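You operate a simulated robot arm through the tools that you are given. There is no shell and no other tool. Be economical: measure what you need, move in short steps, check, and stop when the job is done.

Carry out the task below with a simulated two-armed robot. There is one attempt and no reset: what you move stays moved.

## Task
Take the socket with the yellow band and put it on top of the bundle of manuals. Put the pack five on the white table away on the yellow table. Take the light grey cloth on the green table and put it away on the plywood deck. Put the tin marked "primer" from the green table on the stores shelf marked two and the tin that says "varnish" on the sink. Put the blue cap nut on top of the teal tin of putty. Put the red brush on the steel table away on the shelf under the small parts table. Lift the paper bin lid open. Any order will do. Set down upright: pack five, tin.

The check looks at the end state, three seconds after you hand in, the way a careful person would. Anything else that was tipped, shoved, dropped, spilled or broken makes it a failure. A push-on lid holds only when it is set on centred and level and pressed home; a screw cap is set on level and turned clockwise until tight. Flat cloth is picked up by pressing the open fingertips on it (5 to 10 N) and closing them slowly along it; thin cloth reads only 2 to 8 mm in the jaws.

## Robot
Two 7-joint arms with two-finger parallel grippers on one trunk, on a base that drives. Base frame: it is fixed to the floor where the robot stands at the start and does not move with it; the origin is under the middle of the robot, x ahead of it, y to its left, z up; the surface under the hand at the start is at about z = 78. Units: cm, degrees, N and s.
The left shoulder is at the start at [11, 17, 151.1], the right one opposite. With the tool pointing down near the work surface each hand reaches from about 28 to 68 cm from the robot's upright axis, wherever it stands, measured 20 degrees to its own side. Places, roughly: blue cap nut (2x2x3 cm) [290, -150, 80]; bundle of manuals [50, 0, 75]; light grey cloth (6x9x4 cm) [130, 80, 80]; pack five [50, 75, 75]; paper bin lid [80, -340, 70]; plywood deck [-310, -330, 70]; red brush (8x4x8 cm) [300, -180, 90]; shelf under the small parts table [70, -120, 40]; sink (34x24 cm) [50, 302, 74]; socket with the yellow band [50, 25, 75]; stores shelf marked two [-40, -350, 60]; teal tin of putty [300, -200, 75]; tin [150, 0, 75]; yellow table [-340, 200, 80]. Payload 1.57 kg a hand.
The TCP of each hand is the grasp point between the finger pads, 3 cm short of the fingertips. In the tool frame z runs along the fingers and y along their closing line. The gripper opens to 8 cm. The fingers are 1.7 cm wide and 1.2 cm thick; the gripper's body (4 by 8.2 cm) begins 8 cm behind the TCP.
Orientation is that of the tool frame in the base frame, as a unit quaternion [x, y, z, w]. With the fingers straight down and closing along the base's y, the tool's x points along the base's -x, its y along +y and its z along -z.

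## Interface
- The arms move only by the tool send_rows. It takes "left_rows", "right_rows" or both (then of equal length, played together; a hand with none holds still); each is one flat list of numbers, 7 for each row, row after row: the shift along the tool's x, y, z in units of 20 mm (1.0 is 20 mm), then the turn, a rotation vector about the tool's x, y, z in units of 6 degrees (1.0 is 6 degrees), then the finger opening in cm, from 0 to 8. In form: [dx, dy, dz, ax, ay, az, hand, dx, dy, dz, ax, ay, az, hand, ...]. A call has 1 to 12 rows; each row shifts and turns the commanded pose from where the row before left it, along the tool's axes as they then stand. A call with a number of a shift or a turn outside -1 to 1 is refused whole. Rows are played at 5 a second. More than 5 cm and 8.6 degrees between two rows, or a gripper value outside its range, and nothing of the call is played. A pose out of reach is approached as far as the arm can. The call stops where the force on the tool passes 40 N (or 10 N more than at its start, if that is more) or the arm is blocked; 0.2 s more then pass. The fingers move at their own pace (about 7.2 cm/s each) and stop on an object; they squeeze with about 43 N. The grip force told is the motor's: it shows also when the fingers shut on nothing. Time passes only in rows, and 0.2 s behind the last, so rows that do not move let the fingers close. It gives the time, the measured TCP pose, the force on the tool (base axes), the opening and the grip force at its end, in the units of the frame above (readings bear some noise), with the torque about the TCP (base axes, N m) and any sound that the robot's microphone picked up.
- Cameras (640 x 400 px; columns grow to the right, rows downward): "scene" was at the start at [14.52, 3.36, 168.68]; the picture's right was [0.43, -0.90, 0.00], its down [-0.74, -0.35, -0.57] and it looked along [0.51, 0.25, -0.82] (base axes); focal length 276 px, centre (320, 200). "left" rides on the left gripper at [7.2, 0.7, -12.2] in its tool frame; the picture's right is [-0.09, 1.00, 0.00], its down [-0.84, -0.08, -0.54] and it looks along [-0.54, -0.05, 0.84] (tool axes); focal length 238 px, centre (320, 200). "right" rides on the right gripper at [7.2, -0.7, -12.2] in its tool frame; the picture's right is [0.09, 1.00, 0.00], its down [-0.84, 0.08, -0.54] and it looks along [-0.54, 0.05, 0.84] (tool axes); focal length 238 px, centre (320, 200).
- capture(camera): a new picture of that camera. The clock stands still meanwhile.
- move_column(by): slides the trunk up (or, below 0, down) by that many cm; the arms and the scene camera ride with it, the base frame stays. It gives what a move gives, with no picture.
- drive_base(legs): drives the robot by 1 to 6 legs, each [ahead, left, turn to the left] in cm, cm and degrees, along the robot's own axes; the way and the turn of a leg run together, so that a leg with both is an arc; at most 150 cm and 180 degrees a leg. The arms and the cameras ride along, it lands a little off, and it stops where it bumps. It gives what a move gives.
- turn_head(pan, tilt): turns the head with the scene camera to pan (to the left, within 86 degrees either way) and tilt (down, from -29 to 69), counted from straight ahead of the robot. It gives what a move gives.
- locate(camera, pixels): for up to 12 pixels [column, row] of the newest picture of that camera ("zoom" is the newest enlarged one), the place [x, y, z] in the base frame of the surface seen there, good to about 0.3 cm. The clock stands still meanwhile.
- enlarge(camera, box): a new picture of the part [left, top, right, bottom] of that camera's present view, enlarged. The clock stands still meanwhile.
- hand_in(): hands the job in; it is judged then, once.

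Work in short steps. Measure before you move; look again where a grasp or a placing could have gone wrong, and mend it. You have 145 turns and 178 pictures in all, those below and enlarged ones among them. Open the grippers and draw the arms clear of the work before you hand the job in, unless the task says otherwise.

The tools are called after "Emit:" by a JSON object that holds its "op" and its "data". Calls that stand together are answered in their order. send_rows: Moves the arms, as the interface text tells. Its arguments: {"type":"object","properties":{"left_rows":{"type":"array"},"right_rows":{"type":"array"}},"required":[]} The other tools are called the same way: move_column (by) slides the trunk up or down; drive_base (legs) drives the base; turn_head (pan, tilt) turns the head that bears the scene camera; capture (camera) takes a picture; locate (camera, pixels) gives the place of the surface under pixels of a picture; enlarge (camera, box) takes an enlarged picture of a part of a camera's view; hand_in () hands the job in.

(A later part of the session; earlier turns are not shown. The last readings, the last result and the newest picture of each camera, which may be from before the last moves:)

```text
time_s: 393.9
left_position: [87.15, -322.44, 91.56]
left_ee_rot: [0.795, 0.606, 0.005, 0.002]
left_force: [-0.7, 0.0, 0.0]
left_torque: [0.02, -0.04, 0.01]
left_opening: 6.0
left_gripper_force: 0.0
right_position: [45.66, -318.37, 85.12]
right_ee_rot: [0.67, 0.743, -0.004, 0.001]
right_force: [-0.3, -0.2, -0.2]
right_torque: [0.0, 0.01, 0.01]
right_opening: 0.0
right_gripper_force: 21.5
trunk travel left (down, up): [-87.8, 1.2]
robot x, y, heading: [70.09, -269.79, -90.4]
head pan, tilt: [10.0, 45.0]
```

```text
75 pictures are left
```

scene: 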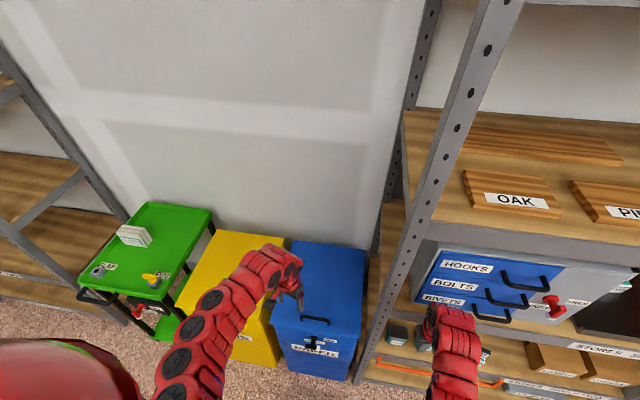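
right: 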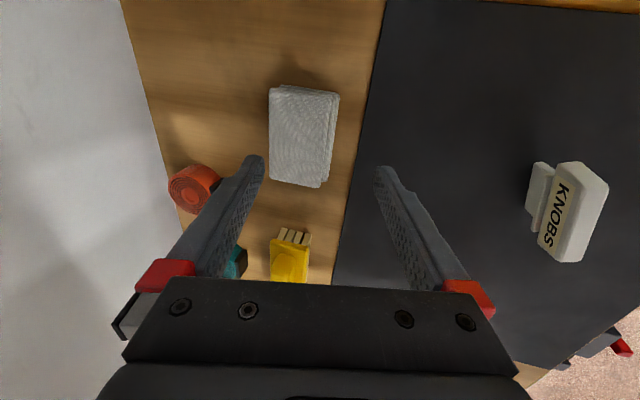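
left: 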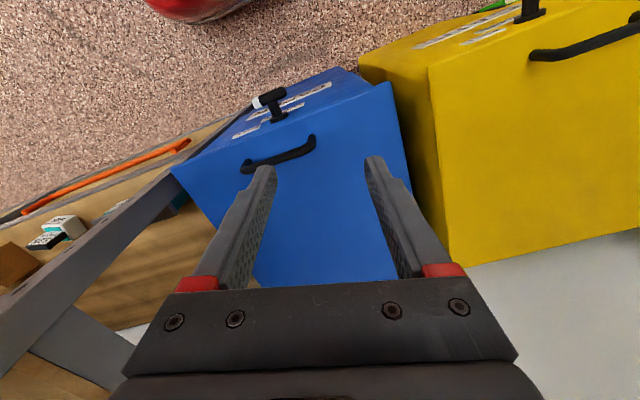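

The wrist turn is limited at this height. I lower the left hand 10 cm and turn on.

Emit:
{"op": "send_rows", "data": {"left_rows": [0, 0, 1, 0, 0, 0, 6, 0, 0, 1, 0, 0, 0, 6, 0, 0, 1, 0, 0, 0, 6, 0, 0, 1, 0, 0, 0, 6, 0, 0, 1, 0, 0, 0, 6]}}

Emit:
{"op": "send_rows", "data": {"left_rows": [0, 0, 0, 0, 0, 1, 6, 0, 0, 0, 0, 0, 1, 6, 0, 0, 0, 0, 0, 1, 6, 0, 0, 0, 0, 0, 1, 6, 0, 0, 0, 0, 0, 1, 6, 0, 0, 0, 0, 0, 1, 6, 0, 0, 0, 0, 0, 1, 6, 0, 0, 0, 0, 0, 1, 6, 0, 0, 0, 0, 0, 1, 6, 0, 0, 0, 0, 0, 1, 6, 0, 0, 0, 0, 0, 1, 6, 0, 0, 0, 0, 0, 1, 6]}}

Emit:
{"op": "capture", "data": {"camera": "left"}}

```text
time_s: 395.1
left_position: [87.03, -322.59, 91.6]
left_ee_rot: [0.795, 0.606, 0.007, 0.002]
left_force: [0.0, 0.7, -0.8]
left_torque: [0.01, 0.01, 0.0]
left_opening: 6.0
left_gripper_force: 0.0
left hand out of reach, approached as far as the arm can: row 1, 2, 3, 4, 5
right_position: [45.61, -318.45, 85.17]
right_ee_rot: [0.67, 0.742, -0.004, 0.0]
right_force: [0.0, -0.5, -0.3]
right_torque: [0.01, -0.02, 0.0]
right_opening: 0.01
right_gripper_force: 21.5
trunk travel left (down, up): [-87.8, 1.2]
robot x, y, heading: [69.6, -269.66, -90.2]
head pan, tilt: [10.0, 45.0]
```

```text
time_s: 397.7
left_position: [87.06, -322.45, 91.64]
left_ee_rot: [0.796, 0.605, 0.006, 0.002]
left_force: [-0.9, 0.1, 0.3]
left_torque: [0.0, 0.0, 0.02]
left_opening: 6.01
left_gripper_force: 0.0
left hand out of reach, approached as far as the arm can: row 1, 2, 3, 4, 5, 6, 7, 8, 9, 10, 11, 12
right_position: [45.69, -318.51, 85.03]
right_ee_rot: [0.67, 0.742, -0.004, 0.0]
right_force: [0.2, -0.1, 1.0]
right_torque: [-0.02, -0.02, 0.0]
right_opening: 0.0
right_gripper_force: 21.5
trunk travel left (down, up): [-87.8, 1.2]
robot x, y, heading: [69.79, -270.12, -90.3]
head pan, tilt: [10.0, 45.0]
```

```text
74 pictures are left
```

left: 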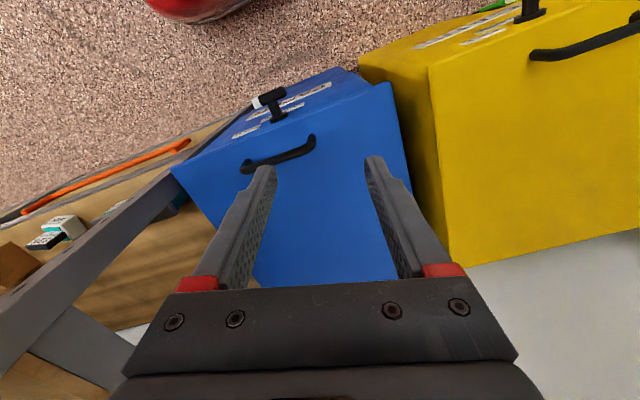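

The left arm is stuck at a joint limit; I unwind the yaw and move it outward to free it.

Emit:
{"op": "send_rows", "data": {"left_rows": [-0.5, 0, 0, 0, 0, -1, 6, -0.5, 0, 0, 0, 0, -1, 6, -0.5, 0, 0, 0, 0, -1, 6, -1, 0, 0, 0, 0, 0, 6, -1, 0, 0, 0, 0, 0, 6, -1, 0, 0, 0, 0, 0, 6, 0, 0, 1, 0, 0, 0, 6, 0, 0, 1, 0, 0, 0, 6]}}

```text
time_s: 399.5
left_position: [86.68, -328.78, 89.52]
left_ee_rot: [0.69, 0.724, 0.005, 0.003]
left_force: [-0.7, -0.2, -0.3]
left_torque: [-0.03, 0.0, -0.02]
left_opening: 6.01
left_gripper_force: 0.0
left hand out of reach, approached as far as the arm can: row 6, 7, 8
right_position: [45.75, -318.45, 85.1]
right_ee_rot: [0.669, 0.743, -0.004, 0.001]
right_force: [0.0, 0.2, 0.0]
right_torque: [0.01, -0.02, 0.01]
right_opening: 0.0
right_gripper_force: 22.0
trunk travel left (down, up): [-87.8, 1.2]
robot x, y, heading: [70.11, -269.7, -90.1]
head pan, tilt: [10.0, 45.0]
```

I'll use the right hand for the handle instead: pull it back, move the base left 27 cm and look.

Emit:
{"op": "send_rows", "data": {"right_rows": [1, 0, 0, 0, 0, 0, 0, 1, 0, 0, 0, 0, 0, 0, 1, 0, 0, 0, 0, 0, 0, 1, 0, 0, 0, 0, 0, 6]}}

Emit:
{"op": "drive_base", "data": {"legs": [[0, 28, 0]]}}

Emit:
{"op": "send_rows", "data": {"right_rows": [0, 0, 0, 0, 0, -1, 6, 0, 0, 0, 0, 0, -1, 6, 0, 0, 0, 0, 0, -1, 6, 0, 0, 0, 0, 0, -1, 6, 0, 0, 0, 0, 0, -1, 6, 0, 0, 0, 0, 0, -1, 6, 0, 0, 0, 0, 0, -1, 6, 0, 0, 0, 0, 0, -1, 6, 0, 0, 0, 0, 0, -1, 6, 0, 0, 0, 0, 0, -1, 6, 0, 0, 0, 0, 0, -1, 6, 0, 0, 0, 0, 0, -1, 6]}}

Emit:
{"op": "capture", "data": {"camera": "right"}}

Emit:
{"op": "capture", "data": {"camera": "scene"}}

```text
time_s: 400.5
left_position: [86.55, -328.87, 89.56]
left_ee_rot: [0.69, 0.724, 0.006, 0.003]
left_force: [0.2, 0.2, -0.8]
left_torque: [0.02, 0.0, 0.0]
left_opening: 6.01
left_gripper_force: 0.1
right_position: [44.93, -310.45, 85.15]
right_ee_rot: [0.67, 0.742, -0.004, 0.001]
right_force: [1.2, -0.5, -0.6]
right_torque: [0.0, -0.02, 0.01]
right_opening: 5.22
right_gripper_force: 0.1
trunk travel left (down, up): [-87.8, 1.2]
robot x, y, heading: [70.07, -270.17, -90.2]
head pan, tilt: [10.0, 45.0]
```

```text
time_s: 402.4
left_position: [114.48, -328.99, 89.57]
left_ee_rot: [0.691, 0.723, 0.005, 0.004]
left_force: [0.6, 0.2, 0.4]
left_torque: [0.0, -0.04, 0.02]
left_opening: 5.99
left_gripper_force: 0.0
right_position: [72.96, -310.64, 84.95]
right_ee_rot: [0.67, 0.742, -0.003, 0.0]
right_force: [-0.3, 0.8, -0.6]
right_torque: [-0.03, -0.02, 0.0]
right_opening: 6.02
right_gripper_force: 0.2
trunk travel left (down, up): [-87.8, 1.2]
robot x, y, heading: [97.92, -270.19, -90.4]
head pan, tilt: [10.0, 45.0]
```

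```text
time_s: 405.1
left_position: [114.54, -329.09, 89.62]
left_ee_rot: [0.69, 0.724, 0.005, 0.003]
left_force: [0.1, -0.3, 0.1]
left_torque: [0.01, 0.02, 0.02]
left_opening: 6.01
left_gripper_force: 0.0
right_position: [72.86, -310.49, 85.14]
right_ee_rot: [0.105, 0.994, -0.003, -0.003]
right_force: [-0.4, -0.2, -0.4]
right_torque: [0.0, -0.01, 0.0]
right_opening: 6.01
right_gripper_force: 0.2
trunk travel left (down, up): [-87.8, 1.2]
robot x, y, heading: [98.02, -269.91, -90.2]
head pan, tilt: [10.0, 45.0]
```

```text
73 pictures are left
```

right: 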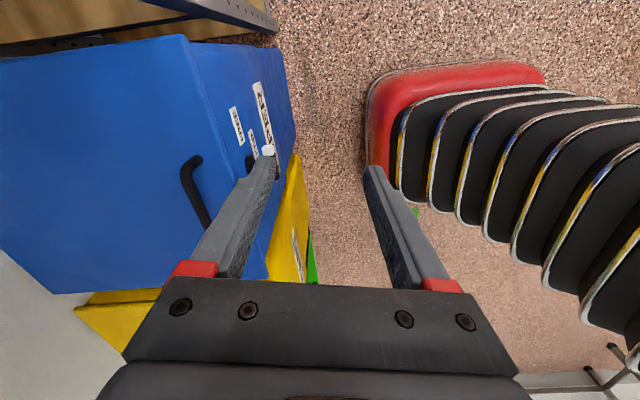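

```text
72 pictures are left
```

scene: 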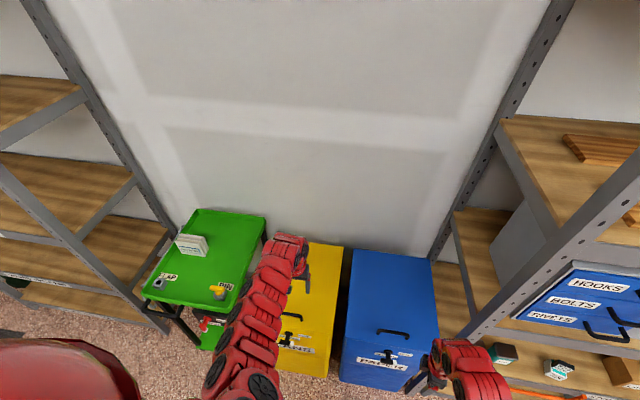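

Right wrist turned fine. I locate the handle bar in both views.

Emit:
{"op": "locate", "data": {"camera": "right", "pixels": [[184, 175], [192, 190], [202, 212], [195, 160], [170, 190], [206, 225]]}}

Emit:
{"op": "enlarge", "data": {"camera": "scene", "box": [330, 300, 450, 400]}}

Emit:
{"op": "locate", "data": {"camera": "scene", "pixels": [[380, 332], [393, 331], [407, 334], [393, 335], [370, 230], [400, 230], [430, 262]]}}

```text
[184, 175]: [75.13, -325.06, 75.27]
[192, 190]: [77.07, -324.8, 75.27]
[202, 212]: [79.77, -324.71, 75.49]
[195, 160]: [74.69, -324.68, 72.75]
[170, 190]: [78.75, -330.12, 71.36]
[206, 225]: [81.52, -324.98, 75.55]
```

```text
4.00 times, centred on (390, 350) of scene
```

zoom: 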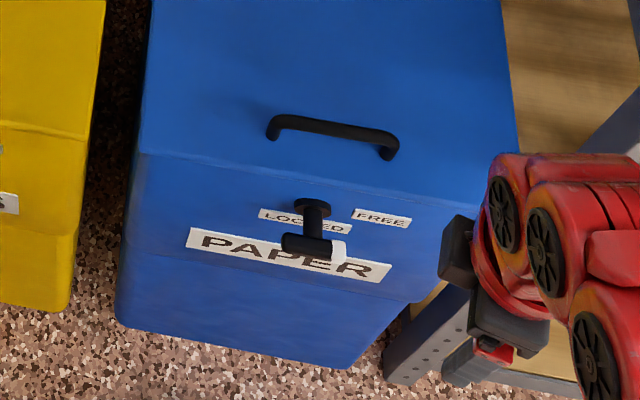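

```text
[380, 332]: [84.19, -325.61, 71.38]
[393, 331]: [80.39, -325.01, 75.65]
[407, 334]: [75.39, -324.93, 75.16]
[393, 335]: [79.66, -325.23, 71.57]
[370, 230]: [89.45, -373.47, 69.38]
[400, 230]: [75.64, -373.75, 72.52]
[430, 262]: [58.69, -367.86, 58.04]
```

Handle bar: centre ≈[79.8, -325.2, 74.9]; wall at y -373.6. I finish the yaw, drive 14.5 ahead and move the right hand over the bar.

Emit:
{"op": "drive_base", "data": {"legs": [[14.5, 0, 0]]}}

Emit:
{"op": "send_rows", "data": {"right_rows": [0, 0, 0, 0, 0, -1, 6, 0, 0, 0, 0, 0, -1, 6, -0.9, 0, 0, 0, 0, 0, 6, -0.9, 0, 0, 0, 0, 0, 6, -0.9, 0, 0, 0, 0, 0, 6, -0.7, 0, 0, 0, 0, 0, 6]}}

Emit:
{"op": "capture", "data": {"camera": "right"}}

```text
time_s: 406.4
left_position: [114.06, -343.29, 89.55]
left_ee_rot: [0.693, 0.721, 0.005, 0.003]
left_force: [0.1, -0.5, -0.9]
left_torque: [-0.01, 0.01, 0.02]
left_opening: 5.99
left_gripper_force: 0.0
right_position: [72.5, -324.76, 85.03]
right_ee_rot: [0.109, 0.994, -0.005, -0.003]
right_force: [0.6, 0.3, -0.2]
right_torque: [-0.03, 0.0, -0.01]
right_opening: 5.99
right_gripper_force: 0.1
trunk travel left (down, up): [-87.8, 1.2]
robot x, y, heading: [97.99, -284.47, -90.8]
head pan, tilt: [10.0, 45.0]
```

```text
time_s: 407.8
left_position: [114.09, -343.48, 89.54]
left_ee_rot: [0.692, 0.722, 0.006, 0.003]
left_force: [-0.1, 0.0, 0.3]
left_torque: [0.0, -0.01, -0.03]
left_opening: 6.01
left_gripper_force: 0.1
right_position: [79.51, -324.97, 84.96]
right_ee_rot: [0.004, 1.0, -0.003, -0.003]
right_force: [0.1, -0.2, -0.1]
right_torque: [0.02, 0.01, -0.01]
right_opening: 6.01
right_gripper_force: 0.1
trunk travel left (down, up): [-87.8, 1.2]
robot x, y, heading: [97.56, -284.33, -90.7]
head pan, tilt: [10.0, 45.0]
```

```text
70 pictures are left
```

right: 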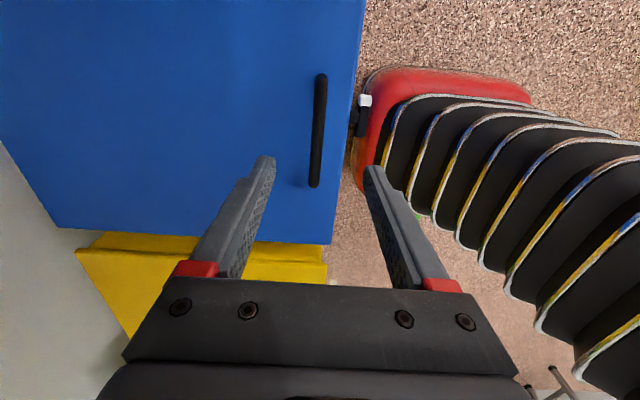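

The bar lies mid between the fingers. I descend to z≈76.4 and grip it.

Emit:
{"op": "send_rows", "data": {"right_rows": [0, 0, 1, 0, 0, 0, 6, 0, 0, 1, 0, 0, 0, 6, 0, 0, 1, 0, 0, 0, 6, 0, 0, 1, 0, 0, 0, 6, 0, 0, 0.25, 0, 0, 0, 6, 0, 0, 0, 0, 0, 0, 0, 0, 0, 0, 0, 0, 0, 0, 0, 0, 0, 0, 0, 0, 0, 0, 0, 0, 0, 0, 0, 0, 0]}}

Emit:
{"op": "capture", "data": {"camera": "right"}}

```text
refused: rows must hold 7 numbers for each row
```

```text
69 pictures are left
```

right: 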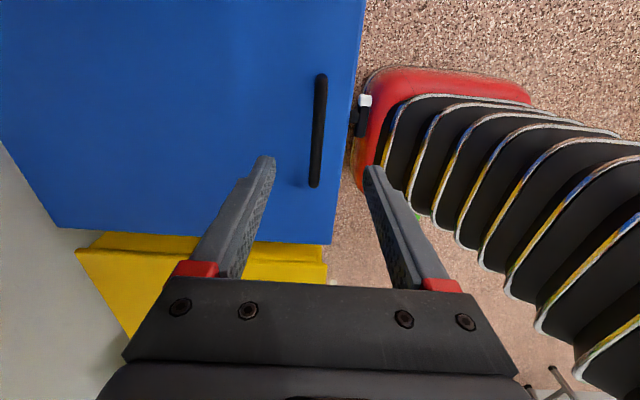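

A row was miscounted; I resend the descent and grip.

Emit:
{"op": "send_rows", "data": {"right_rows": [0, 0, 1, 0, 0, 0, 6, 0, 0, 1, 0, 0, 0, 6, 0, 0, 1, 0, 0, 0, 6, 0, 0, 1, 0, 0, 0, 6, 0, 0, 0.25, 0, 0, 0, 6, 0, 0, 0, 0, 0, 0, 0, 0, 0, 0, 0, 0, 0, 0, 0, 0, 0, 0, 0, 0, 0, 0, 0, 0, 0, 0, 0, 0]}}

```text
time_s: 409.8
left_position: [114.06, -343.65, 89.57]
left_ee_rot: [0.692, 0.722, 0.006, 0.003]
left_force: [0.7, 0.1, -0.1]
left_torque: [-0.05, -0.02, -0.01]
left_opening: 6.0
left_gripper_force: 0.0
right_position: [79.51, -325.27, 76.49]
right_ee_rot: [0.004, 1.0, -0.004, -0.002]
right_force: [-2.0, -17.3, 4.4]
right_torque: [-0.29, 0.12, 0.21]
right_opening: 1.18
right_gripper_force: 29.4
trunk travel left (down, up): [-87.8, 1.2]
robot x, y, heading: [98.0, -284.7, -90.3]
head pan, tilt: [10.0, 45.0]
```

Bar gripped (1.18 cm). I lift along the hinge arc, first 10–20°.

Emit:
{"op": "send_rows", "data": {"right_rows": [0, -0.15, -0.95, 0, 0, 0, 0, 0, -0.22, -0.95, 0, 0, 0, 0, 0, -0.28, -0.95, 0, 0, 0, 0, 0, -0.35, -0.9, 0, 0, 0, 0, 0, -0.37, -0.88, 0, 0, 0, 0, 0, -0.4, -0.88, 0, 0, 0, 0]}}

Emit:
{"op": "capture", "data": {"camera": "scene"}}

```text
time_s: 411.2
left_position: [114.15, -343.51, 89.51]
left_ee_rot: [0.692, 0.721, 0.005, 0.004]
left_force: [0.5, 0.4, -0.5]
left_torque: [0.0, 0.02, 0.02]
left_opening: 6.05
left_gripper_force: 0.1
right_position: [79.4, -328.23, 87.54]
right_ee_rot: [0.005, 1.0, -0.002, -0.002]
right_force: [4.9, -0.3, -4.9]
right_torque: [0.07, 0.07, 0.2]
right_opening: 1.16
right_gripper_force: 29.2
trunk travel left (down, up): [-87.8, 1.2]
robot x, y, heading: [97.61, -284.4, -90.5]
head pan, tilt: [10.0, 45.0]
```

```text
68 pictures are left
```

scene: 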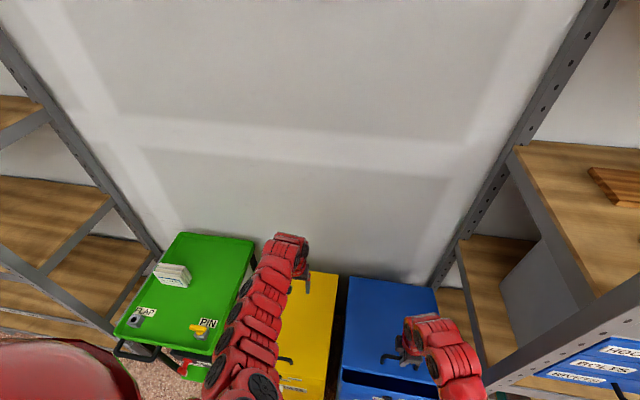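

The lid is opening. I continue along the arc to about 60°.

Emit:
{"op": "send_rows", "data": {"right_rows": [0, -0.53, -0.82, 0, 0, 0, 0, 0, -0.53, -0.82, 0, 0, 0, 0, 0, -0.53, -0.82, 0, 0, 0, 0, 0, -0.65, -0.72, 0, 0, 0, 0, 0, -0.65, -0.72, 0, 0, 0, 0, 0, -0.65, -0.72, 0, 0, 0, 0, 0, -0.78, -0.58, 0, 0, 0, 0, 0, -0.78, -0.58, 0, 0, 0, 0, 0, -0.78, -0.58, 0, 0, 0, 0, 0, -0.85, -0.43, 0, 0, 0, 0, 0, -0.85, -0.43, 0, 0, 0, 0, 0, -0.85, -0.43, 0, 0, 0, 0]}}

Emit:
{"op": "capture", "data": {"camera": "right"}}

Emit:
{"op": "capture", "data": {"camera": "scene"}}

```text
time_s: 412.2
left_position: [114.2, -343.13, 89.53]
left_ee_rot: [0.693, 0.721, 0.004, 0.005]
left_force: [-0.5, -0.7, -0.1]
left_torque: [0.05, -0.02, -0.03]
left_opening: 5.99
left_gripper_force: 0.1
right_position: [79.33, -331.86, 93.52]
right_ee_rot: [0.003, 1.0, 0.003, -0.002]
right_force: [4.4, 28.7, 16.0]
right_torque: [0.58, 0.39, 0.17]
right_opening: 1.23
right_gripper_force: 29.3
trunk travel left (down, up): [-87.8, 1.2]
robot x, y, heading: [97.83, -284.11, -90.6]
head pan, tilt: [10.0, 45.0]
stopped in row 4 (right hand): the force on the tool passed its limit at 41 N (the readings are from after the stop); the commanded pose is now the measured one
```

```text
67 pictures are left
```

right: 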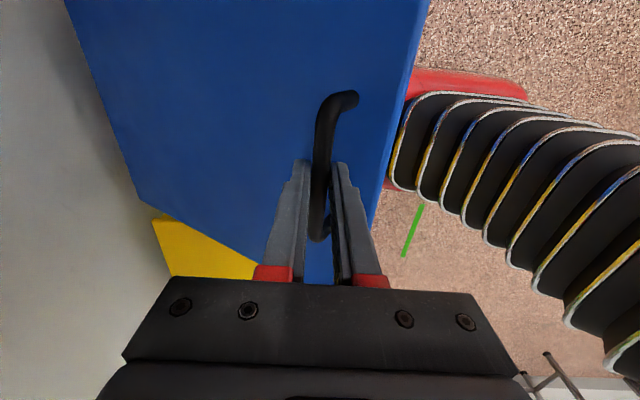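

```text
66 pictures are left
```

scene: 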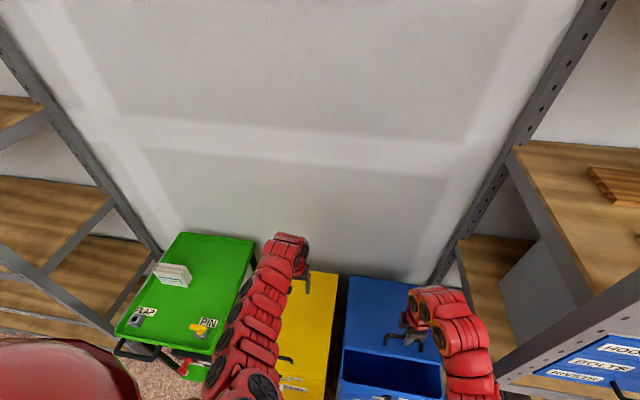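

Force (+28 y, +16 z) shows I cut inside the true arc. I ease outward/up and read the force.

Emit:
{"op": "send_rows", "data": {"right_rows": [0, 0.15, -0.3, 0, 0, 0, 0, 0, 0, -0.4, 0, 0, 0, 0, 0, 0, 0, 0, 0, 0, 0]}}

```text
time_s: 413.0
left_position: [114.03, -343.78, 89.25]
left_ee_rot: [0.693, 0.721, 0.007, 0.002]
left_force: [-0.3, 0.6, 0.3]
left_torque: [0.03, 0.01, 0.02]
left_opening: 6.01
left_gripper_force: 0.0
right_position: [79.24, -332.6, 94.82]
right_ee_rot: [0.003, 1.0, -0.002, 0.0]
right_force: [7.7, -23.1, -17.6]
right_torque: [-0.36, -0.45, 0.22]
right_opening: 1.16
right_gripper_force: 29.1
trunk travel left (down, up): [-87.8, 1.2]
robot x, y, heading: [97.58, -284.64, -90.6]
head pan, tilt: [10.0, 45.0]
```

Now outside the arc; so hinge ≈[-358, 72.5], R≈32.9. I follow that arc up to ~60°.

Emit:
{"op": "send_rows", "data": {"right_rows": [0, -0.5, -0.3, 0, 0, 0, 0, 0, -0.5, -0.3, 0, 0, 0, 0, 0, -0.61, -0.61, 0, 0, 0, 0, 0, -0.61, -0.61, 0, 0, 0, 0, 0, -0.66, -0.54, 0, 0, 0, 0, 0, -0.66, -0.54, 0, 0, 0, 0]}}

```text
time_s: 414.4
left_position: [114.05, -343.13, 89.73]
left_ee_rot: [0.693, 0.721, 0.003, 0.003]
left_force: [-0.1, -0.1, 0.9]
left_torque: [-0.03, 0.04, -0.01]
left_opening: 6.0
left_gripper_force: 0.1
right_position: [79.26, -338.69, 100.9]
right_ee_rot: [0.004, 1.0, -0.002, -0.002]
right_force: [6.9, 15.6, 14.2]
right_torque: [0.35, -0.16, 0.21]
right_opening: 1.16
right_gripper_force: 29.3
trunk travel left (down, up): [-87.8, 1.2]
robot x, y, heading: [97.87, -284.54, -90.6]
head pan, tilt: [10.0, 45.0]
```

On track (inside by a hair). Next arc pieces to ~72°.

Emit:
{"op": "send_rows", "data": {"right_rows": [0, -0.66, -0.55, 0, 0, 0, 0, 0, -0.7, -0.5, 0, 0, 0, 0, 0, -0.75, -0.4, 0, 0, 0, 0, 0, -0.76, -0.39, 0, 0, 0, 0, 0, -0.8, -0.32, 0, 0, 0, 0, 0, -0.8, -0.31, 0, 0, 0, 0]}}

```text
time_s: 415.8
left_position: [114.08, -343.31, 89.59]
left_ee_rot: [0.693, 0.721, 0.004, 0.003]
left_force: [1.8, 1.1, -0.9]
left_torque: [-0.05, 0.01, -0.04]
left_opening: 5.98
left_gripper_force: 0.0
right_position: [79.27, -348.06, 106.09]
right_ee_rot: [0.003, 1.0, -0.004, -0.002]
right_force: [5.5, 5.4, 14.1]
right_torque: [0.13, -0.62, 0.2]
right_opening: 1.19
right_gripper_force: 29.0
trunk travel left (down, up): [-87.8, 1.2]
robot x, y, heading: [97.89, -284.61, -90.6]
head pan, tilt: [10.0, 45.0]
```

Continuing to ~90°.

Emit:
{"op": "send_rows", "data": {"right_rows": [0, -0.82, -0.28, 0, 0, 0, 0, 0, -0.83, -0.24, 0, 0, 0, 0, 0, -0.85, -0.17, 0, 0, 0, 0, 0, -0.85, -0.13, 0, 0, 0, 0, 0, -0.85, -0.08, 0, 0, 0, 0, 0, -0.85, -0.03, 0, 0, 0, 0]}}

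Emit:
{"op": "capture", "data": {"camera": "scene"}}

Emit:
{"op": "capture", "data": {"camera": "right"}}

```text
time_s: 417.2
left_position: [113.95, -343.48, 89.46]
left_ee_rot: [0.693, 0.721, 0.006, 0.003]
left_force: [-1.0, 0.6, -1.1]
left_torque: [-0.04, 0.01, -0.01]
left_opening: 6.0
left_gripper_force: 0.1
right_position: [79.16, -356.28, 107.45]
right_ee_rot: [0.005, 1.0, -0.001, -0.002]
right_force: [-2.0, 1.0, -7.4]
right_torque: [-0.07, -0.3, 0.17]
right_opening: 1.18
right_gripper_force: 28.7
right hand out of reach, approached as far as the arm can: row 5, 6
trunk travel left (down, up): [-87.8, 1.2]
robot x, y, heading: [97.79, -284.63, -90.8]
head pan, tilt: [10.0, 45.0]
```

```text
65 pictures are left
```

scene: 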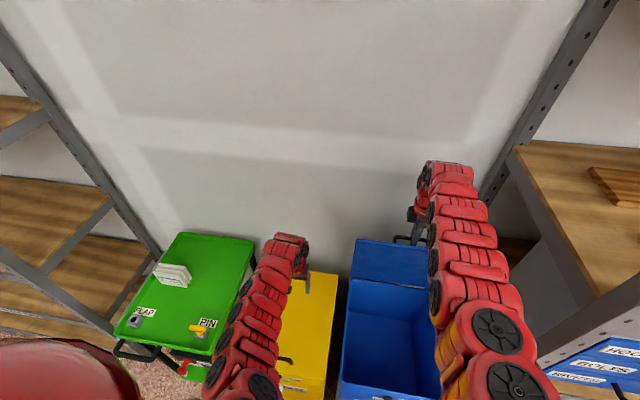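

```text
64 pictures are left
```

right: 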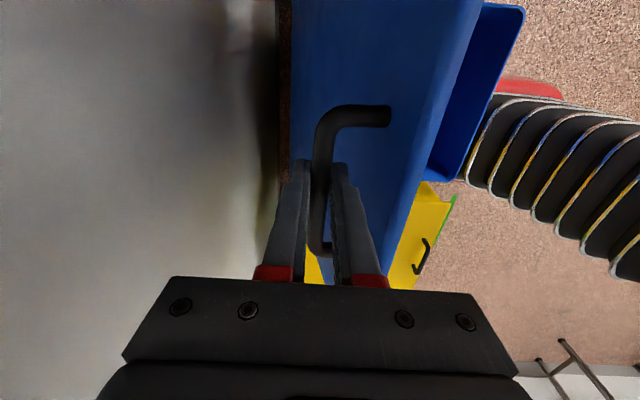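

At β≈87° the arm is at reach. I tilt the hand 12° toward the wall to gain reach and push the lid past vertical.

Emit:
{"op": "send_rows", "data": {"right_rows": [0, 0, 0, 1, 0, 0, 0, 0, 0, 0, 1, 0, 0, 0, 0, -0.5, 0.1, 0, 0, 0, 0, 0, -0.5, 0.1, 0, 0, 0, 0, 0, -0.5, 0.12, 0, 0, 0, 0, 0, -0.5, 0.14, 0, 0, 0, 0, 0, -0.5, 0.16, 0, 0, 0, 0, 0, 0, 0, 0, 0, 0, 0]}}

```text
time_s: 419.0
left_position: [114.17, -343.34, 89.68]
left_ee_rot: [0.693, 0.721, 0.005, 0.003]
left_force: [0.0, 0.9, -0.7]
left_torque: [0.0, -0.02, 0.01]
left_opening: 6.0
left_gripper_force: 0.0
right_position: [79.15, -361.19, 107.74]
right_ee_rot: [0.004, 0.994, -0.106, -0.003]
right_force: [6.3, -1.0, 16.0]
right_torque: [-0.05, -0.56, 0.34]
right_opening: 1.19
right_gripper_force: 29.4
trunk travel left (down, up): [-87.8, 1.2]
robot x, y, heading: [97.78, -284.42, -90.4]
head pan, tilt: [10.0, 45.0]
```

Lid just past vertical. A bit further (another ~3.5 cm).

Emit:
{"op": "send_rows", "data": {"right_rows": [0, -0.42, 0.13, 0, 0, 0, 0, 0, -0.42, 0.14, 0, 0, 0, 0, 0, -0.42, 0.16, 0, 0, 0, 0, 0, -0.42, 0.18, 0, 0, 0, 0, 0, 0, 0, 0, 0, 0, 0]}}

Emit:
{"op": "capture", "data": {"camera": "right"}}

```text
time_s: 420.2
left_position: [114.19, -343.31, 89.59]
left_ee_rot: [0.693, 0.721, 0.003, 0.003]
left_force: [0.6, 0.8, -0.2]
left_torque: [-0.04, 0.0, 0.01]
left_opening: 5.99
left_gripper_force: 0.0
right_position: [79.18, -361.13, 107.84]
right_ee_rot: [0.004, 0.994, -0.107, -0.003]
right_force: [5.8, -2.0, 19.5]
right_torque: [-0.06, 0.09, 0.13]
right_opening: 1.14
right_gripper_force: 29.0
right hand out of reach, approached as far as the arm can: row 1, 2, 3, 4
trunk travel left (down, up): [-87.8, 1.2]
robot x, y, heading: [98.12, -284.58, -90.8]
head pan, tilt: [10.0, 45.0]
```

```text
63 pictures are left
```

right: 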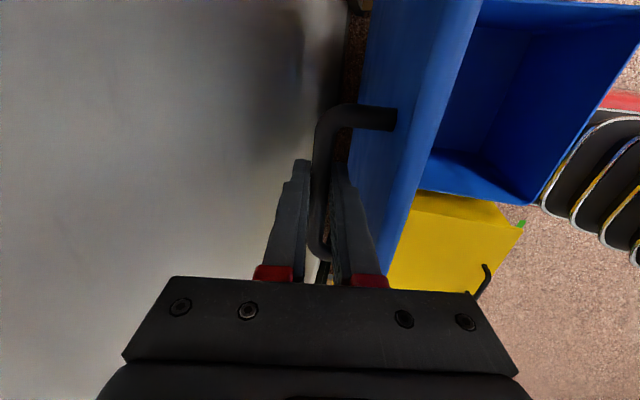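

Only ~92° open, not yet safe. The base has ~12 cm free to the bins (front overhang 25), so I drive ahead 4 cm to carry the lid further.

Emit:
{"op": "drive_base", "data": {"legs": [[2, 0, 0], [2.5, 0, 0]]}}

Emit:
{"op": "capture", "data": {"camera": "scene"}}

```text
time_s: 421.4
left_position: [114.1, -347.86, 89.55]
left_ee_rot: [0.693, 0.721, 0.005, 0.003]
left_force: [0.1, 0.3, 0.1]
left_torque: [-0.05, 0.02, -0.01]
left_opening: 5.98
left_gripper_force: 0.1
right_position: [79.19, -365.38, 107.43]
right_ee_rot: [0.003, 0.995, -0.102, -0.003]
right_force: [8.7, 4.0, -15.5]
right_torque: [0.04, 0.21, 0.06]
right_opening: 1.18
right_gripper_force: 29.4
trunk travel left (down, up): [-87.8, 1.2]
robot x, y, heading: [98.21, -288.97, -90.9]
head pan, tilt: [10.0, 45.0]
```

```text
62 pictures are left
```

scene: 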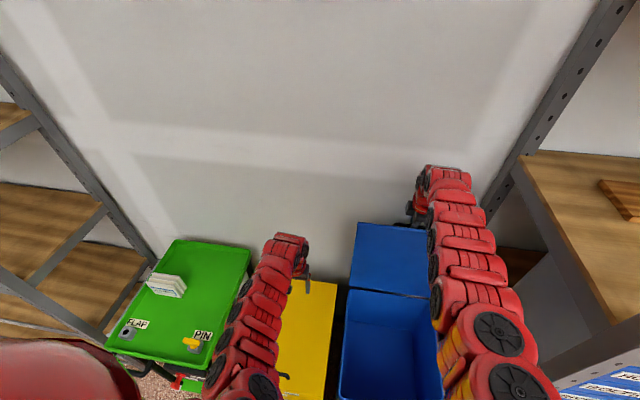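

~99° open. I lower the hand a little and go 2 cm more for margin.

Emit:
{"op": "send_rows", "data": {"right_rows": [0, 0.05, 0.25, 0, 0, 0, 0, 0, 0.05, 0.25, 0, 0, 0, 0]}}

Emit:
{"op": "drive_base", "data": {"legs": [[2.2, 0, 0]]}}

Emit:
{"op": "capture", "data": {"camera": "right"}}

```text
time_s: 422.0
left_position: [114.06, -347.75, 89.65]
left_ee_rot: [0.693, 0.721, 0.005, 0.004]
left_force: [-0.6, 0.7, -0.7]
left_torque: [-0.02, 0.0, 0.03]
left_opening: 5.98
left_gripper_force: 0.0
right_position: [79.22, -365.3, 106.58]
right_ee_rot: [0.003, 0.995, -0.105, -0.002]
right_force: [-0.4, -2.6, 27.0]
right_torque: [0.02, 0.07, 0.49]
right_opening: 1.19
right_gripper_force: 28.6
trunk travel left (down, up): [-87.8, 1.2]
robot x, y, heading: [98.0, -288.7, -90.7]
head pan, tilt: [10.0, 45.0]
```

```text
time_s: 422.8
left_position: [114.02, -349.8, 89.74]
left_ee_rot: [0.692, 0.722, 0.004, 0.004]
left_force: [-0.4, 0.0, -1.3]
left_torque: [-0.03, -0.02, 0.02]
left_opening: 6.01
left_gripper_force: 0.0
right_position: [79.3, -367.09, 106.23]
right_ee_rot: [0.004, 0.995, -0.1, -0.001]
right_force: [0.6, 2.1, 5.4]
right_torque: [0.04, 0.29, 0.24]
right_opening: 1.17
right_gripper_force: 29.6
trunk travel left (down, up): [-87.8, 1.2]
robot x, y, heading: [98.28, -291.01, -90.6]
head pan, tilt: [10.0, 45.0]
```

```text
61 pictures are left
```

right: 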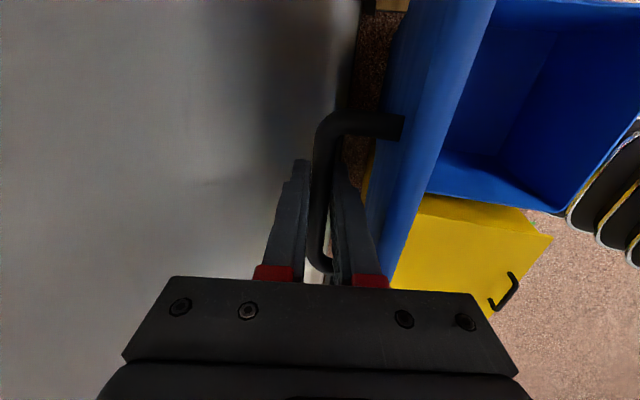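

Lid at ~102°. I open the fingers slightly and rise off the bar.

Emit:
{"op": "send_rows", "data": {"right_rows": [0, 0, 0, 0, 0, 0, 2.4, 0, 0, 0, 0, 0, 0, 2.4, 0, 0, -0.5, 0, 0, 0, 2.4, 0, -0.05, -0.5, 0, 0, 0, 2.4, 0, -0.1, -0.7, 0, 0, 0, 2.4, 0, -0.1, -0.7, 0, 0, 0, 2.4]}}

Emit:
{"op": "capture", "data": {"camera": "right"}}

Emit:
{"op": "capture", "data": {"camera": "scene"}}

```text
time_s: 424.2
left_position: [114.02, -350.05, 89.43]
left_ee_rot: [0.692, 0.722, 0.006, 0.003]
left_force: [-0.3, -0.2, 0.7]
left_torque: [0.0, 0.05, -0.03]
left_opening: 5.99
left_gripper_force: 0.0
right_position: [79.33, -366.97, 110.87]
right_ee_rot: [0.003, 0.995, -0.098, -0.002]
right_force: [0.6, -0.1, 0.7]
right_torque: [-0.01, 0.01, -0.01]
right_opening: 2.41
right_gripper_force: 0.0
trunk travel left (down, up): [-87.8, 1.2]
robot x, y, heading: [97.88, -290.94, -90.3]
head pan, tilt: [10.0, 45.0]
```

```text
60 pictures are left
```

right: 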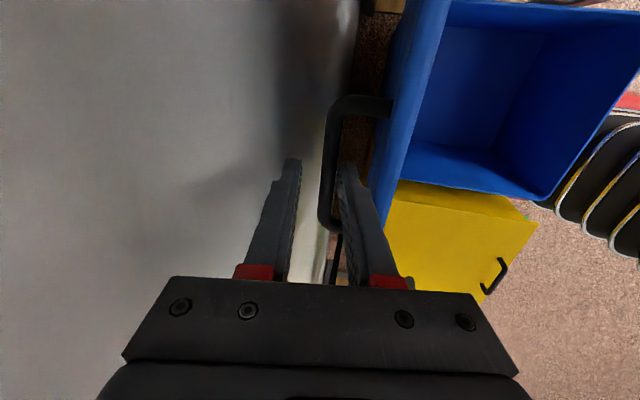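

```text
59 pictures are left
```

scene: 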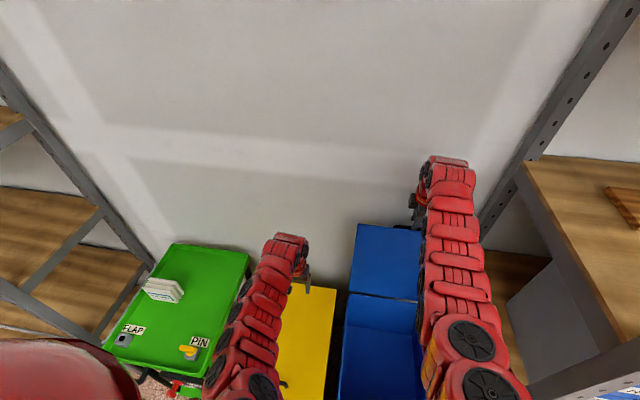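

Fingers are clear of the bar. I rise further and retreat, then check that the lid stays open.

Emit:
{"op": "send_rows", "data": {"right_rows": [0, 0, -0.8, 0, 0, 0, 2.4, 0, 0, -0.8, 0, 0, 0, 2.4, 0, 0, -0.8, 0, 0, 0, 2.4, 0, 0.5, -0.5, 0, 0, 0, 2.4, 0, 1, 0, 0, 0, 0, 2.4, 0, 1, 0, 0, 0, 0, 2.4]}}

Emit:
{"op": "capture", "data": {"camera": "scene"}}

Emit:
{"op": "locate", "data": {"camera": "scene", "pixels": [[390, 225], [390, 260], [390, 290], [360, 228], [415, 232]]}}

```text
time_s: 425.6
left_position: [113.85, -349.91, 89.53]
left_ee_rot: [0.693, 0.721, 0.005, 0.004]
left_force: [0.4, 0.8, -0.3]
left_torque: [0.0, -0.01, -0.04]
left_opening: 6.01
left_gripper_force: 0.2
right_position: [79.28, -360.69, 115.55]
right_ee_rot: [0.004, 0.995, -0.099, 0.0]
right_force: [-0.1, 0.0, -0.9]
right_torque: [0.0, -0.05, 0.0]
right_opening: 2.38
right_gripper_force: 0.0
trunk travel left (down, up): [-87.8, 1.2]
robot x, y, heading: [97.61, -291.07, -90.3]
head pan, tilt: [10.0, 45.0]
```

```text
58 pictures are left
```

scene: 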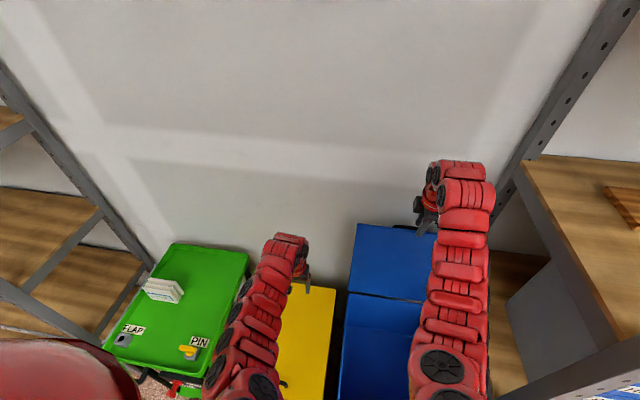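

```text
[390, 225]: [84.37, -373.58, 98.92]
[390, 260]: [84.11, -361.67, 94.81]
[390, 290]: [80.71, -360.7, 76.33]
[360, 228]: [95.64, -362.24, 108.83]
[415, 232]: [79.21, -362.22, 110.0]
```

The lid stands open on its own (≈92–95°, against its stop). I retreat, restore the right wrist, and drive toward the steel table.

Emit:
{"op": "drive_base", "data": {"legs": [[-48, 0, 0], [0, 0, 90], [90, 55, 0]]}}

Emit:
{"op": "send_rows", "data": {"right_rows": [0, 0, 0.8, -1, 0, 0, 6, 0, 0, 0.8, -1, 0, 0, 6, 0, 0, 0.8, 0, 0, 1, 6, 0, 0, 0.8, 0, 0, 1, 6, 0, 0, 0.8, 0, 0, 1, 6, 0, 0, 0.8, 0, 0, 1, 6, 0, 0, 0, 0, 0, 1, 6, 0, 0, 0, 0, 0, 1, 6, 0, 0, 0, 0, 0, 1, 6, 0, 0, 0, 0, 0, 1, 6, 0, 0, 0, 0, 0, 1, 6, 0, 0, 0, 0, 0, 1, 6]}}

Emit:
{"op": "turn_head", "data": {"pan": 0, "tilt": 30}}

Emit:
{"op": "capture", "data": {"camera": "scene"}}

```text
time_s: 437.4
left_position: [247.89, -170.2, 89.56]
left_ee_rot: [-0.029, 1.0, 0.006, -0.002]
left_force: [0.6, -0.3, 0.1]
left_torque: [0.01, -0.02, -0.02]
left_opening: 6.02
left_gripper_force: 0.2
right_position: [259.22, -204.75, 115.52]
right_ee_rot: [0.708, -0.7, 0.07, -0.069]
right_force: [-0.7, -0.4, -0.1]
right_torque: [-0.02, -0.03, -0.02]
right_opening: 2.41
right_gripper_force: 0.0
trunk travel left (down, up): [-87.8, 1.2]
robot x, y, heading: [188.88, -187.15, 0.4]
head pan, tilt: [10.0, 45.0]
```

```text
time_s: 440.0
left_position: [247.86, -170.26, 89.43]
left_ee_rot: [-0.029, 1.0, 0.006, -0.003]
left_force: [-0.3, 0.2, 0.5]
left_torque: [0.03, 0.01, 0.01]
left_opening: 5.99
left_gripper_force: 0.0
right_position: [259.67, -204.74, 105.98]
right_ee_rot: [-0.262, 0.965, 0.0, -0.006]
right_force: [0.3, -0.2, 0.1]
right_torque: [0.02, 0.0, -0.02]
right_opening: 6.0
right_gripper_force: 0.0
trunk travel left (down, up): [-87.8, 1.2]
robot x, y, heading: [188.76, -187.23, 0.3]
head pan, tilt: [10.0, 45.0]
```

```text
time_s: 440.8
left_position: [247.8, -170.32, 89.44]
left_ee_rot: [-0.029, 1.0, 0.006, -0.002]
left_force: [0.0, 1.1, 0.9]
left_torque: [0.0, -0.02, -0.02]
left_opening: 5.99
left_gripper_force: 0.0
right_position: [259.55, -204.75, 106.02]
right_ee_rot: [-0.263, 0.965, 0.0, -0.006]
right_force: [0.4, 0.2, -0.1]
right_torque: [0.01, 0.0, 0.0]
right_opening: 6.01
right_gripper_force: 0.0
trunk travel left (down, up): [-87.8, 1.2]
robot x, y, heading: [189.01, -187.69, 0.5]
head pan, tilt: [0.0, 30.0]
```

```text
57 pictures are left
```

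scene: 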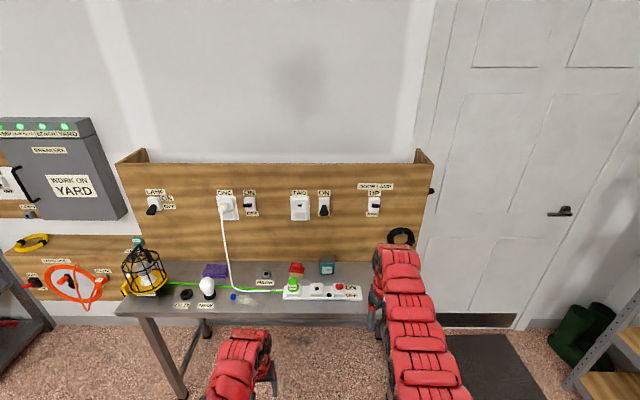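

The steel table has small items around (200–330, 265–300). I enlarge.

Emit:
{"op": "enlarge", "data": {"camera": "scene", "box": [160, 245, 380, 325]}}

Emit:
{"op": "locate", "data": {"camera": "scene", "pixels": [[233, 296], [233, 299], [327, 267], [327, 262], [296, 268], [296, 265], [290, 283], [293, 274], [207, 290], [266, 274], [250, 305], [360, 300]]}}

```text
2.91 times, centred on (270, 285) of scene
```

zoom: 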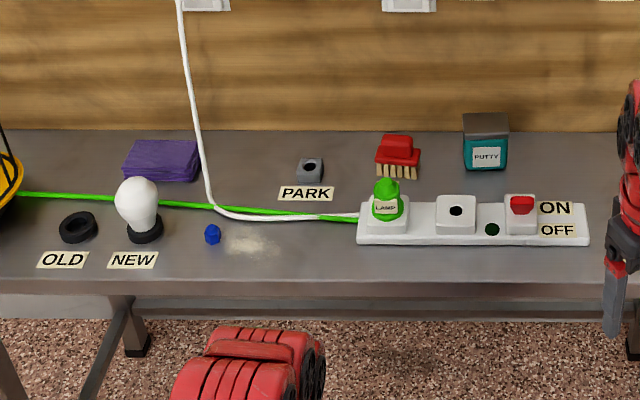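

```text
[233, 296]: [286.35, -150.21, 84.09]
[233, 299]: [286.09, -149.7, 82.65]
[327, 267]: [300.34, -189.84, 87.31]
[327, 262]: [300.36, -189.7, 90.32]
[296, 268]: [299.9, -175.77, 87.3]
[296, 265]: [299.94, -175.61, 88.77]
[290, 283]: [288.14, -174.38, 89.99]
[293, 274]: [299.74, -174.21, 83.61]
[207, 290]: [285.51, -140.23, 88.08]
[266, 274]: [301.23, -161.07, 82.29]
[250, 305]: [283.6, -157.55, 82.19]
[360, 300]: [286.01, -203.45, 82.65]
```

Nut at ≈[286.4,-150], putty tin ≈[303,-189.7] (top ~91), brush ≈[300,-175.7]. I'll use the left hand for the nut; first I test that arm's freedom and finish unwinding the right wrist.

Emit:
{"op": "send_rows", "data": {"left_rows": [1, 0, 0, 0, 0, 0, 4, 1, 0, 0, 0, 0, 0, 4, 1, 0, 0, 0, 0, 0, 4, 0, 0, 0, 0, 0, 0, 4, 0, 0, 0, 0, 0, 0, 4], "right_rows": [0, 0, 0, 0, 0, 1, 6, 0, 0, 0, 0, 0, 1, 6, 0, 0, 0, 0, 0, 1, 6, 0, 0, 0, 0, 0, 1, 6, 0, 0, 0, 0, 0, 1, 6]}}

Emit:
{"op": "drive_base", "data": {"legs": [[40, 17, 0]]}}

Emit:
{"op": "capture", "data": {"camera": "left"}}

```text
time_s: 441.9
left_position: [241.69, -170.5, 89.51]
left_ee_rot: [-0.028, 1.0, 0.006, -0.001]
left_force: [-0.8, -0.7, -0.6]
left_torque: [0.01, 0.04, 0.02]
left_opening: 4.03
left_gripper_force: 0.1
right_position: [259.72, -204.77, 105.98]
right_ee_rot: [-0.005, 1.0, 0.0, -0.005]
right_force: [-0.2, -0.1, 0.7]
right_torque: [-0.01, 0.03, 0.0]
right_opening: 5.99
right_gripper_force: 0.0
trunk travel left (down, up): [-87.8, 1.2]
robot x, y, heading: [188.9, -187.49, 0.5]
head pan, tilt: [0.0, 30.0]
```

```text
time_s: 444.6
left_position: [280.8, -152.78, 89.71]
left_ee_rot: [-0.032, 0.999, 0.006, -0.001]
left_force: [0.6, -0.8, -0.6]
left_torque: [0.02, 0.03, -0.01]
left_opening: 4.0
left_gripper_force: 0.0
right_position: [298.9, -186.97, 105.98]
right_ee_rot: [-0.007, 1.0, -0.002, -0.007]
right_force: [-13.5, -2.2, -4.6]
right_torque: [0.27, -1.03, -0.32]
right_opening: 5.99
right_gripper_force: 0.1
trunk travel left (down, up): [-87.8, 1.2]
robot x, y, heading: [228.59, -170.29, 0.6]
head pan, tilt: [0.0, 30.0]
```

```text
55 pictures are left
```

left: 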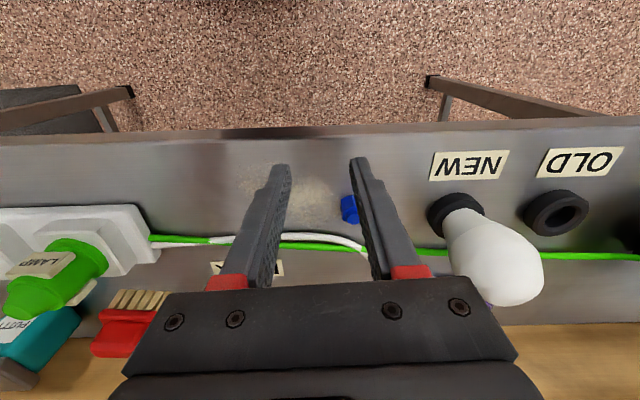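

The right hand reads 13 N — it touches something on the back board. I pull it straight back at once and look.

Emit:
{"op": "send_rows", "data": {"right_rows": [1, 0, 0, 0, 0, 0, 6, 1, 0, 0, 0, 0, 0, 6, 1, 0, 0, 0, 0, 0, 6, 1, 0, 0, 0, 0, 0, 6, 1, 0, 0, 0, 0, 0, 6]}}

Emit:
{"op": "capture", "data": {"camera": "scene"}}

Emit:
{"op": "locate", "data": {"camera": "left", "pixels": [[345, 205], [348, 212], [350, 195], [353, 222], [250, 230], [465, 212]]}}

```text
time_s: 445.8
left_position: [280.89, -152.72, 89.58]
left_ee_rot: [-0.032, 0.999, 0.006, -0.002]
left_force: [-0.8, 0.2, -0.4]
left_torque: [-0.02, -0.01, 0.0]
left_opening: 4.0
left_gripper_force: 0.1
right_position: [289.02, -187.23, 106.13]
right_ee_rot: [-0.007, 1.0, -0.001, -0.007]
right_force: [0.1, -0.1, 0.0]
right_torque: [0.01, -0.01, -0.05]
right_opening: 6.0
right_gripper_force: 0.0
trunk travel left (down, up): [-87.8, 1.2]
robot x, y, heading: [228.61, -169.8, 0.5]
head pan, tilt: [0.0, 30.0]
```

```text
54 pictures are left
```

scene: 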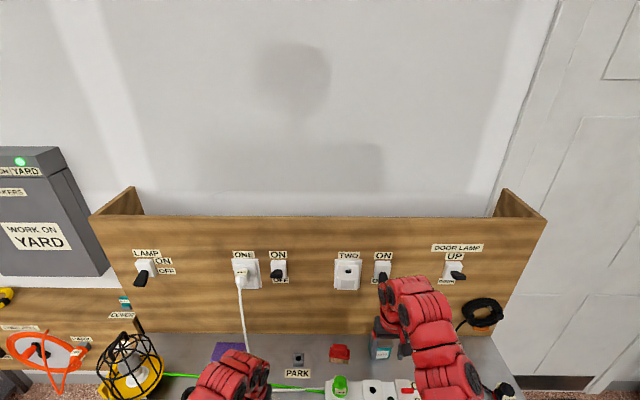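

```text
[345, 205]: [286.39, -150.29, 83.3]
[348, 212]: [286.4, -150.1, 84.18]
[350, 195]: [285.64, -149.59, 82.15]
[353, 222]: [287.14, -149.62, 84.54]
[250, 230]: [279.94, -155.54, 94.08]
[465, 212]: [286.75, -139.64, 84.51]
```

I check the wall switches near TWO for any change.

Emit:
{"op": "enlarge", "data": {"camera": "scene", "box": [220, 235, 480, 345]}}

```text
2.46 times, centred on (350, 290) of scene
```

zoom: 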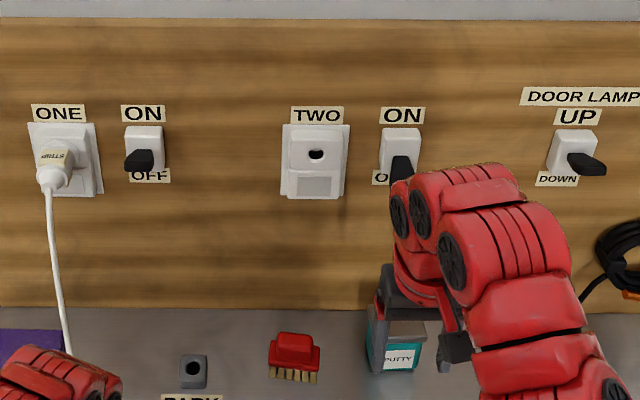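

Switches all still down (OFF). Nut centre ≈[286.5, -149.9]; I move the left hand over it.

Emit:
{"op": "send_rows", "data": {"left_rows": [-0.72, 0.31, 0, 0, 0, 0, 4, -0.72, 0.31, 0, 0, 0, 0, 4, -0.72, 0.3, 0, 0, 0, 0, 4, -0.72, 0.3, 0, 0, 0, 0, 4, 0, 0, 0, 0, 0, 0, 4]}}

Emit:
{"op": "capture", "data": {"camera": "left"}}

```text
time_s: 447.0
left_position: [285.51, -150.23, 89.64]
left_ee_rot: [-0.031, 0.999, 0.006, -0.002]
left_force: [-0.1, 0.1, 0.6]
left_torque: [0.0, -0.01, -0.03]
left_opening: 3.99
left_gripper_force: 0.1
left hand out of reach, approached as far as the arm can: row 4
right_position: [289.12, -187.13, 106.08]
right_ee_rot: [-0.006, 1.0, -0.002, -0.007]
right_force: [0.3, -0.8, 0.3]
right_torque: [0.01, -0.02, 0.0]
right_opening: 6.02
right_gripper_force: 0.0
trunk travel left (down, up): [-87.8, 1.2]
robot x, y, heading: [228.69, -169.74, 0.6]
head pan, tilt: [0.0, 30.0]
```

```text
52 pictures are left
```

left: 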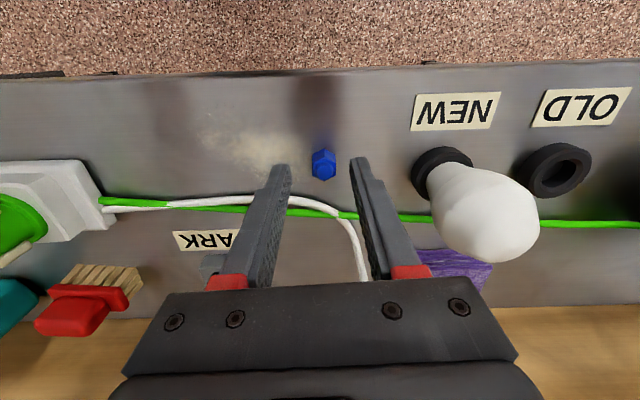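

The left arm is at reach; I pull both hands back and drive the base 6 cm closer, then re-centre.

Emit:
{"op": "send_rows", "data": {"left_rows": [0.85, 0.05, 0, 0, 0, 0, 4, 0.85, 0.05, 0, 0, 0, 0, 4, 0.8, 0.05, 0, 0, 0, 0, 4], "right_rows": [1, 0, 0, 0, 0, 0, 6, 1, 0, 0, 0, 0, 0, 6, 1, 0, 0, 0, 0, 0, 6]}}

Emit:
{"op": "drive_base", "data": {"legs": [[6, 0, -0.5]]}}

Emit:
{"op": "capture", "data": {"camera": "left"}}

Emit:
{"op": "locate", "data": {"camera": "left", "pixels": [[324, 164], [324, 156], [324, 172], [313, 165], [335, 165]]}}

```text
time_s: 447.8
left_position: [280.94, -150.49, 89.74]
left_ee_rot: [-0.03, 1.0, 0.006, -0.001]
left_force: [-1.0, 0.3, 0.1]
left_torque: [-0.02, -0.05, -0.03]
left_opening: 4.0
left_gripper_force: 0.2
right_position: [282.95, -187.11, 106.09]
right_ee_rot: [-0.008, 1.0, -0.001, -0.005]
right_force: [0.0, -0.7, 0.6]
right_torque: [0.0, -0.02, -0.02]
right_opening: 5.99
right_gripper_force: 0.0
trunk travel left (down, up): [-87.8, 1.2]
robot x, y, heading: [228.17, -169.93, 0.5]
head pan, tilt: [0.0, 30.0]
```

```text
time_s: 448.8
left_position: [287.1, -150.9, 89.79]
left_ee_rot: [-0.027, 1.0, 0.005, -0.001]
left_force: [-0.2, 0.9, 0.4]
left_torque: [-0.04, -0.02, 0.01]
left_opening: 4.02
left_gripper_force: 0.0
right_position: [288.65, -187.7, 106.25]
right_ee_rot: [-0.002, 1.0, 0.0, -0.004]
right_force: [-0.5, 0.3, 0.1]
right_torque: [0.01, -0.01, 0.0]
right_opening: 5.99
right_gripper_force: 0.0
trunk travel left (down, up): [-87.8, 1.2]
robot x, y, heading: [234.5, -170.13, 0.3]
head pan, tilt: [0.0, 30.0]
```

```text
51 pictures are left
```

left: 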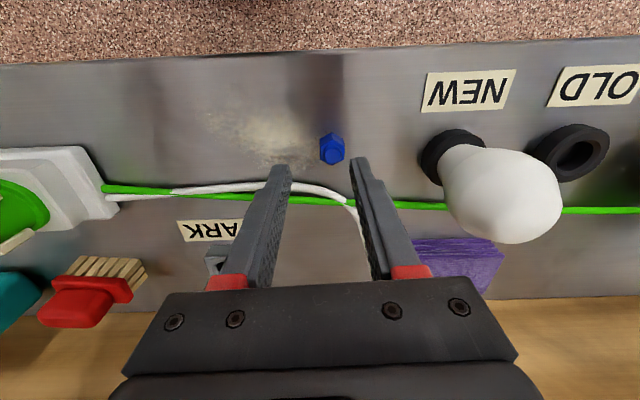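

```text
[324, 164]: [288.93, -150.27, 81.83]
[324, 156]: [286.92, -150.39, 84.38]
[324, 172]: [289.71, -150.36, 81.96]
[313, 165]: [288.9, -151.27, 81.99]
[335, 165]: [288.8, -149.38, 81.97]
```

Nut centre ≈[286.4,-150.0]. I adjust and go down to grip it.

Emit:
{"op": "send_rows", "data": {"left_rows": [0.3, 0.45, 0, 0, 0, 0, 4, 0, 0, 0.7, 0, 0, 0, 4, 0, 0, 0.7, 0, 0, 0, 4, 0, 0, 0.7, 0, 0, 0, 4, 0, 0, 0, 0, 0, 0, 4]}}

Emit:
{"op": "capture", "data": {"camera": "left"}}

```text
time_s: 450.0
left_position: [286.48, -149.92, 85.36]
left_ee_rot: [-0.027, 1.0, 0.006, -0.003]
left_force: [0.3, -0.4, 0.1]
left_torque: [0.01, -0.03, -0.01]
left_opening: 3.98
left_gripper_force: 0.0
right_position: [288.95, -187.67, 106.04]
right_ee_rot: [-0.002, 1.0, -0.001, -0.006]
right_force: [0.7, 0.0, 0.1]
right_torque: [-0.04, 0.01, 0.01]
right_opening: 6.03
right_gripper_force: 0.0
trunk travel left (down, up): [-87.8, 1.2]
robot x, y, heading: [234.57, -170.01, 0.0]
head pan, tilt: [0.0, 30.0]
```

```text
50 pictures are left
```

left: 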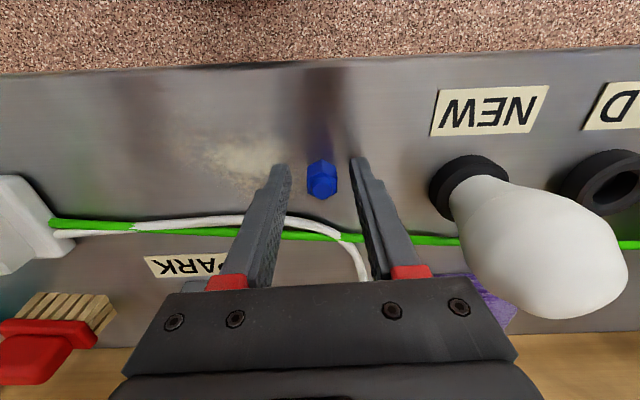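

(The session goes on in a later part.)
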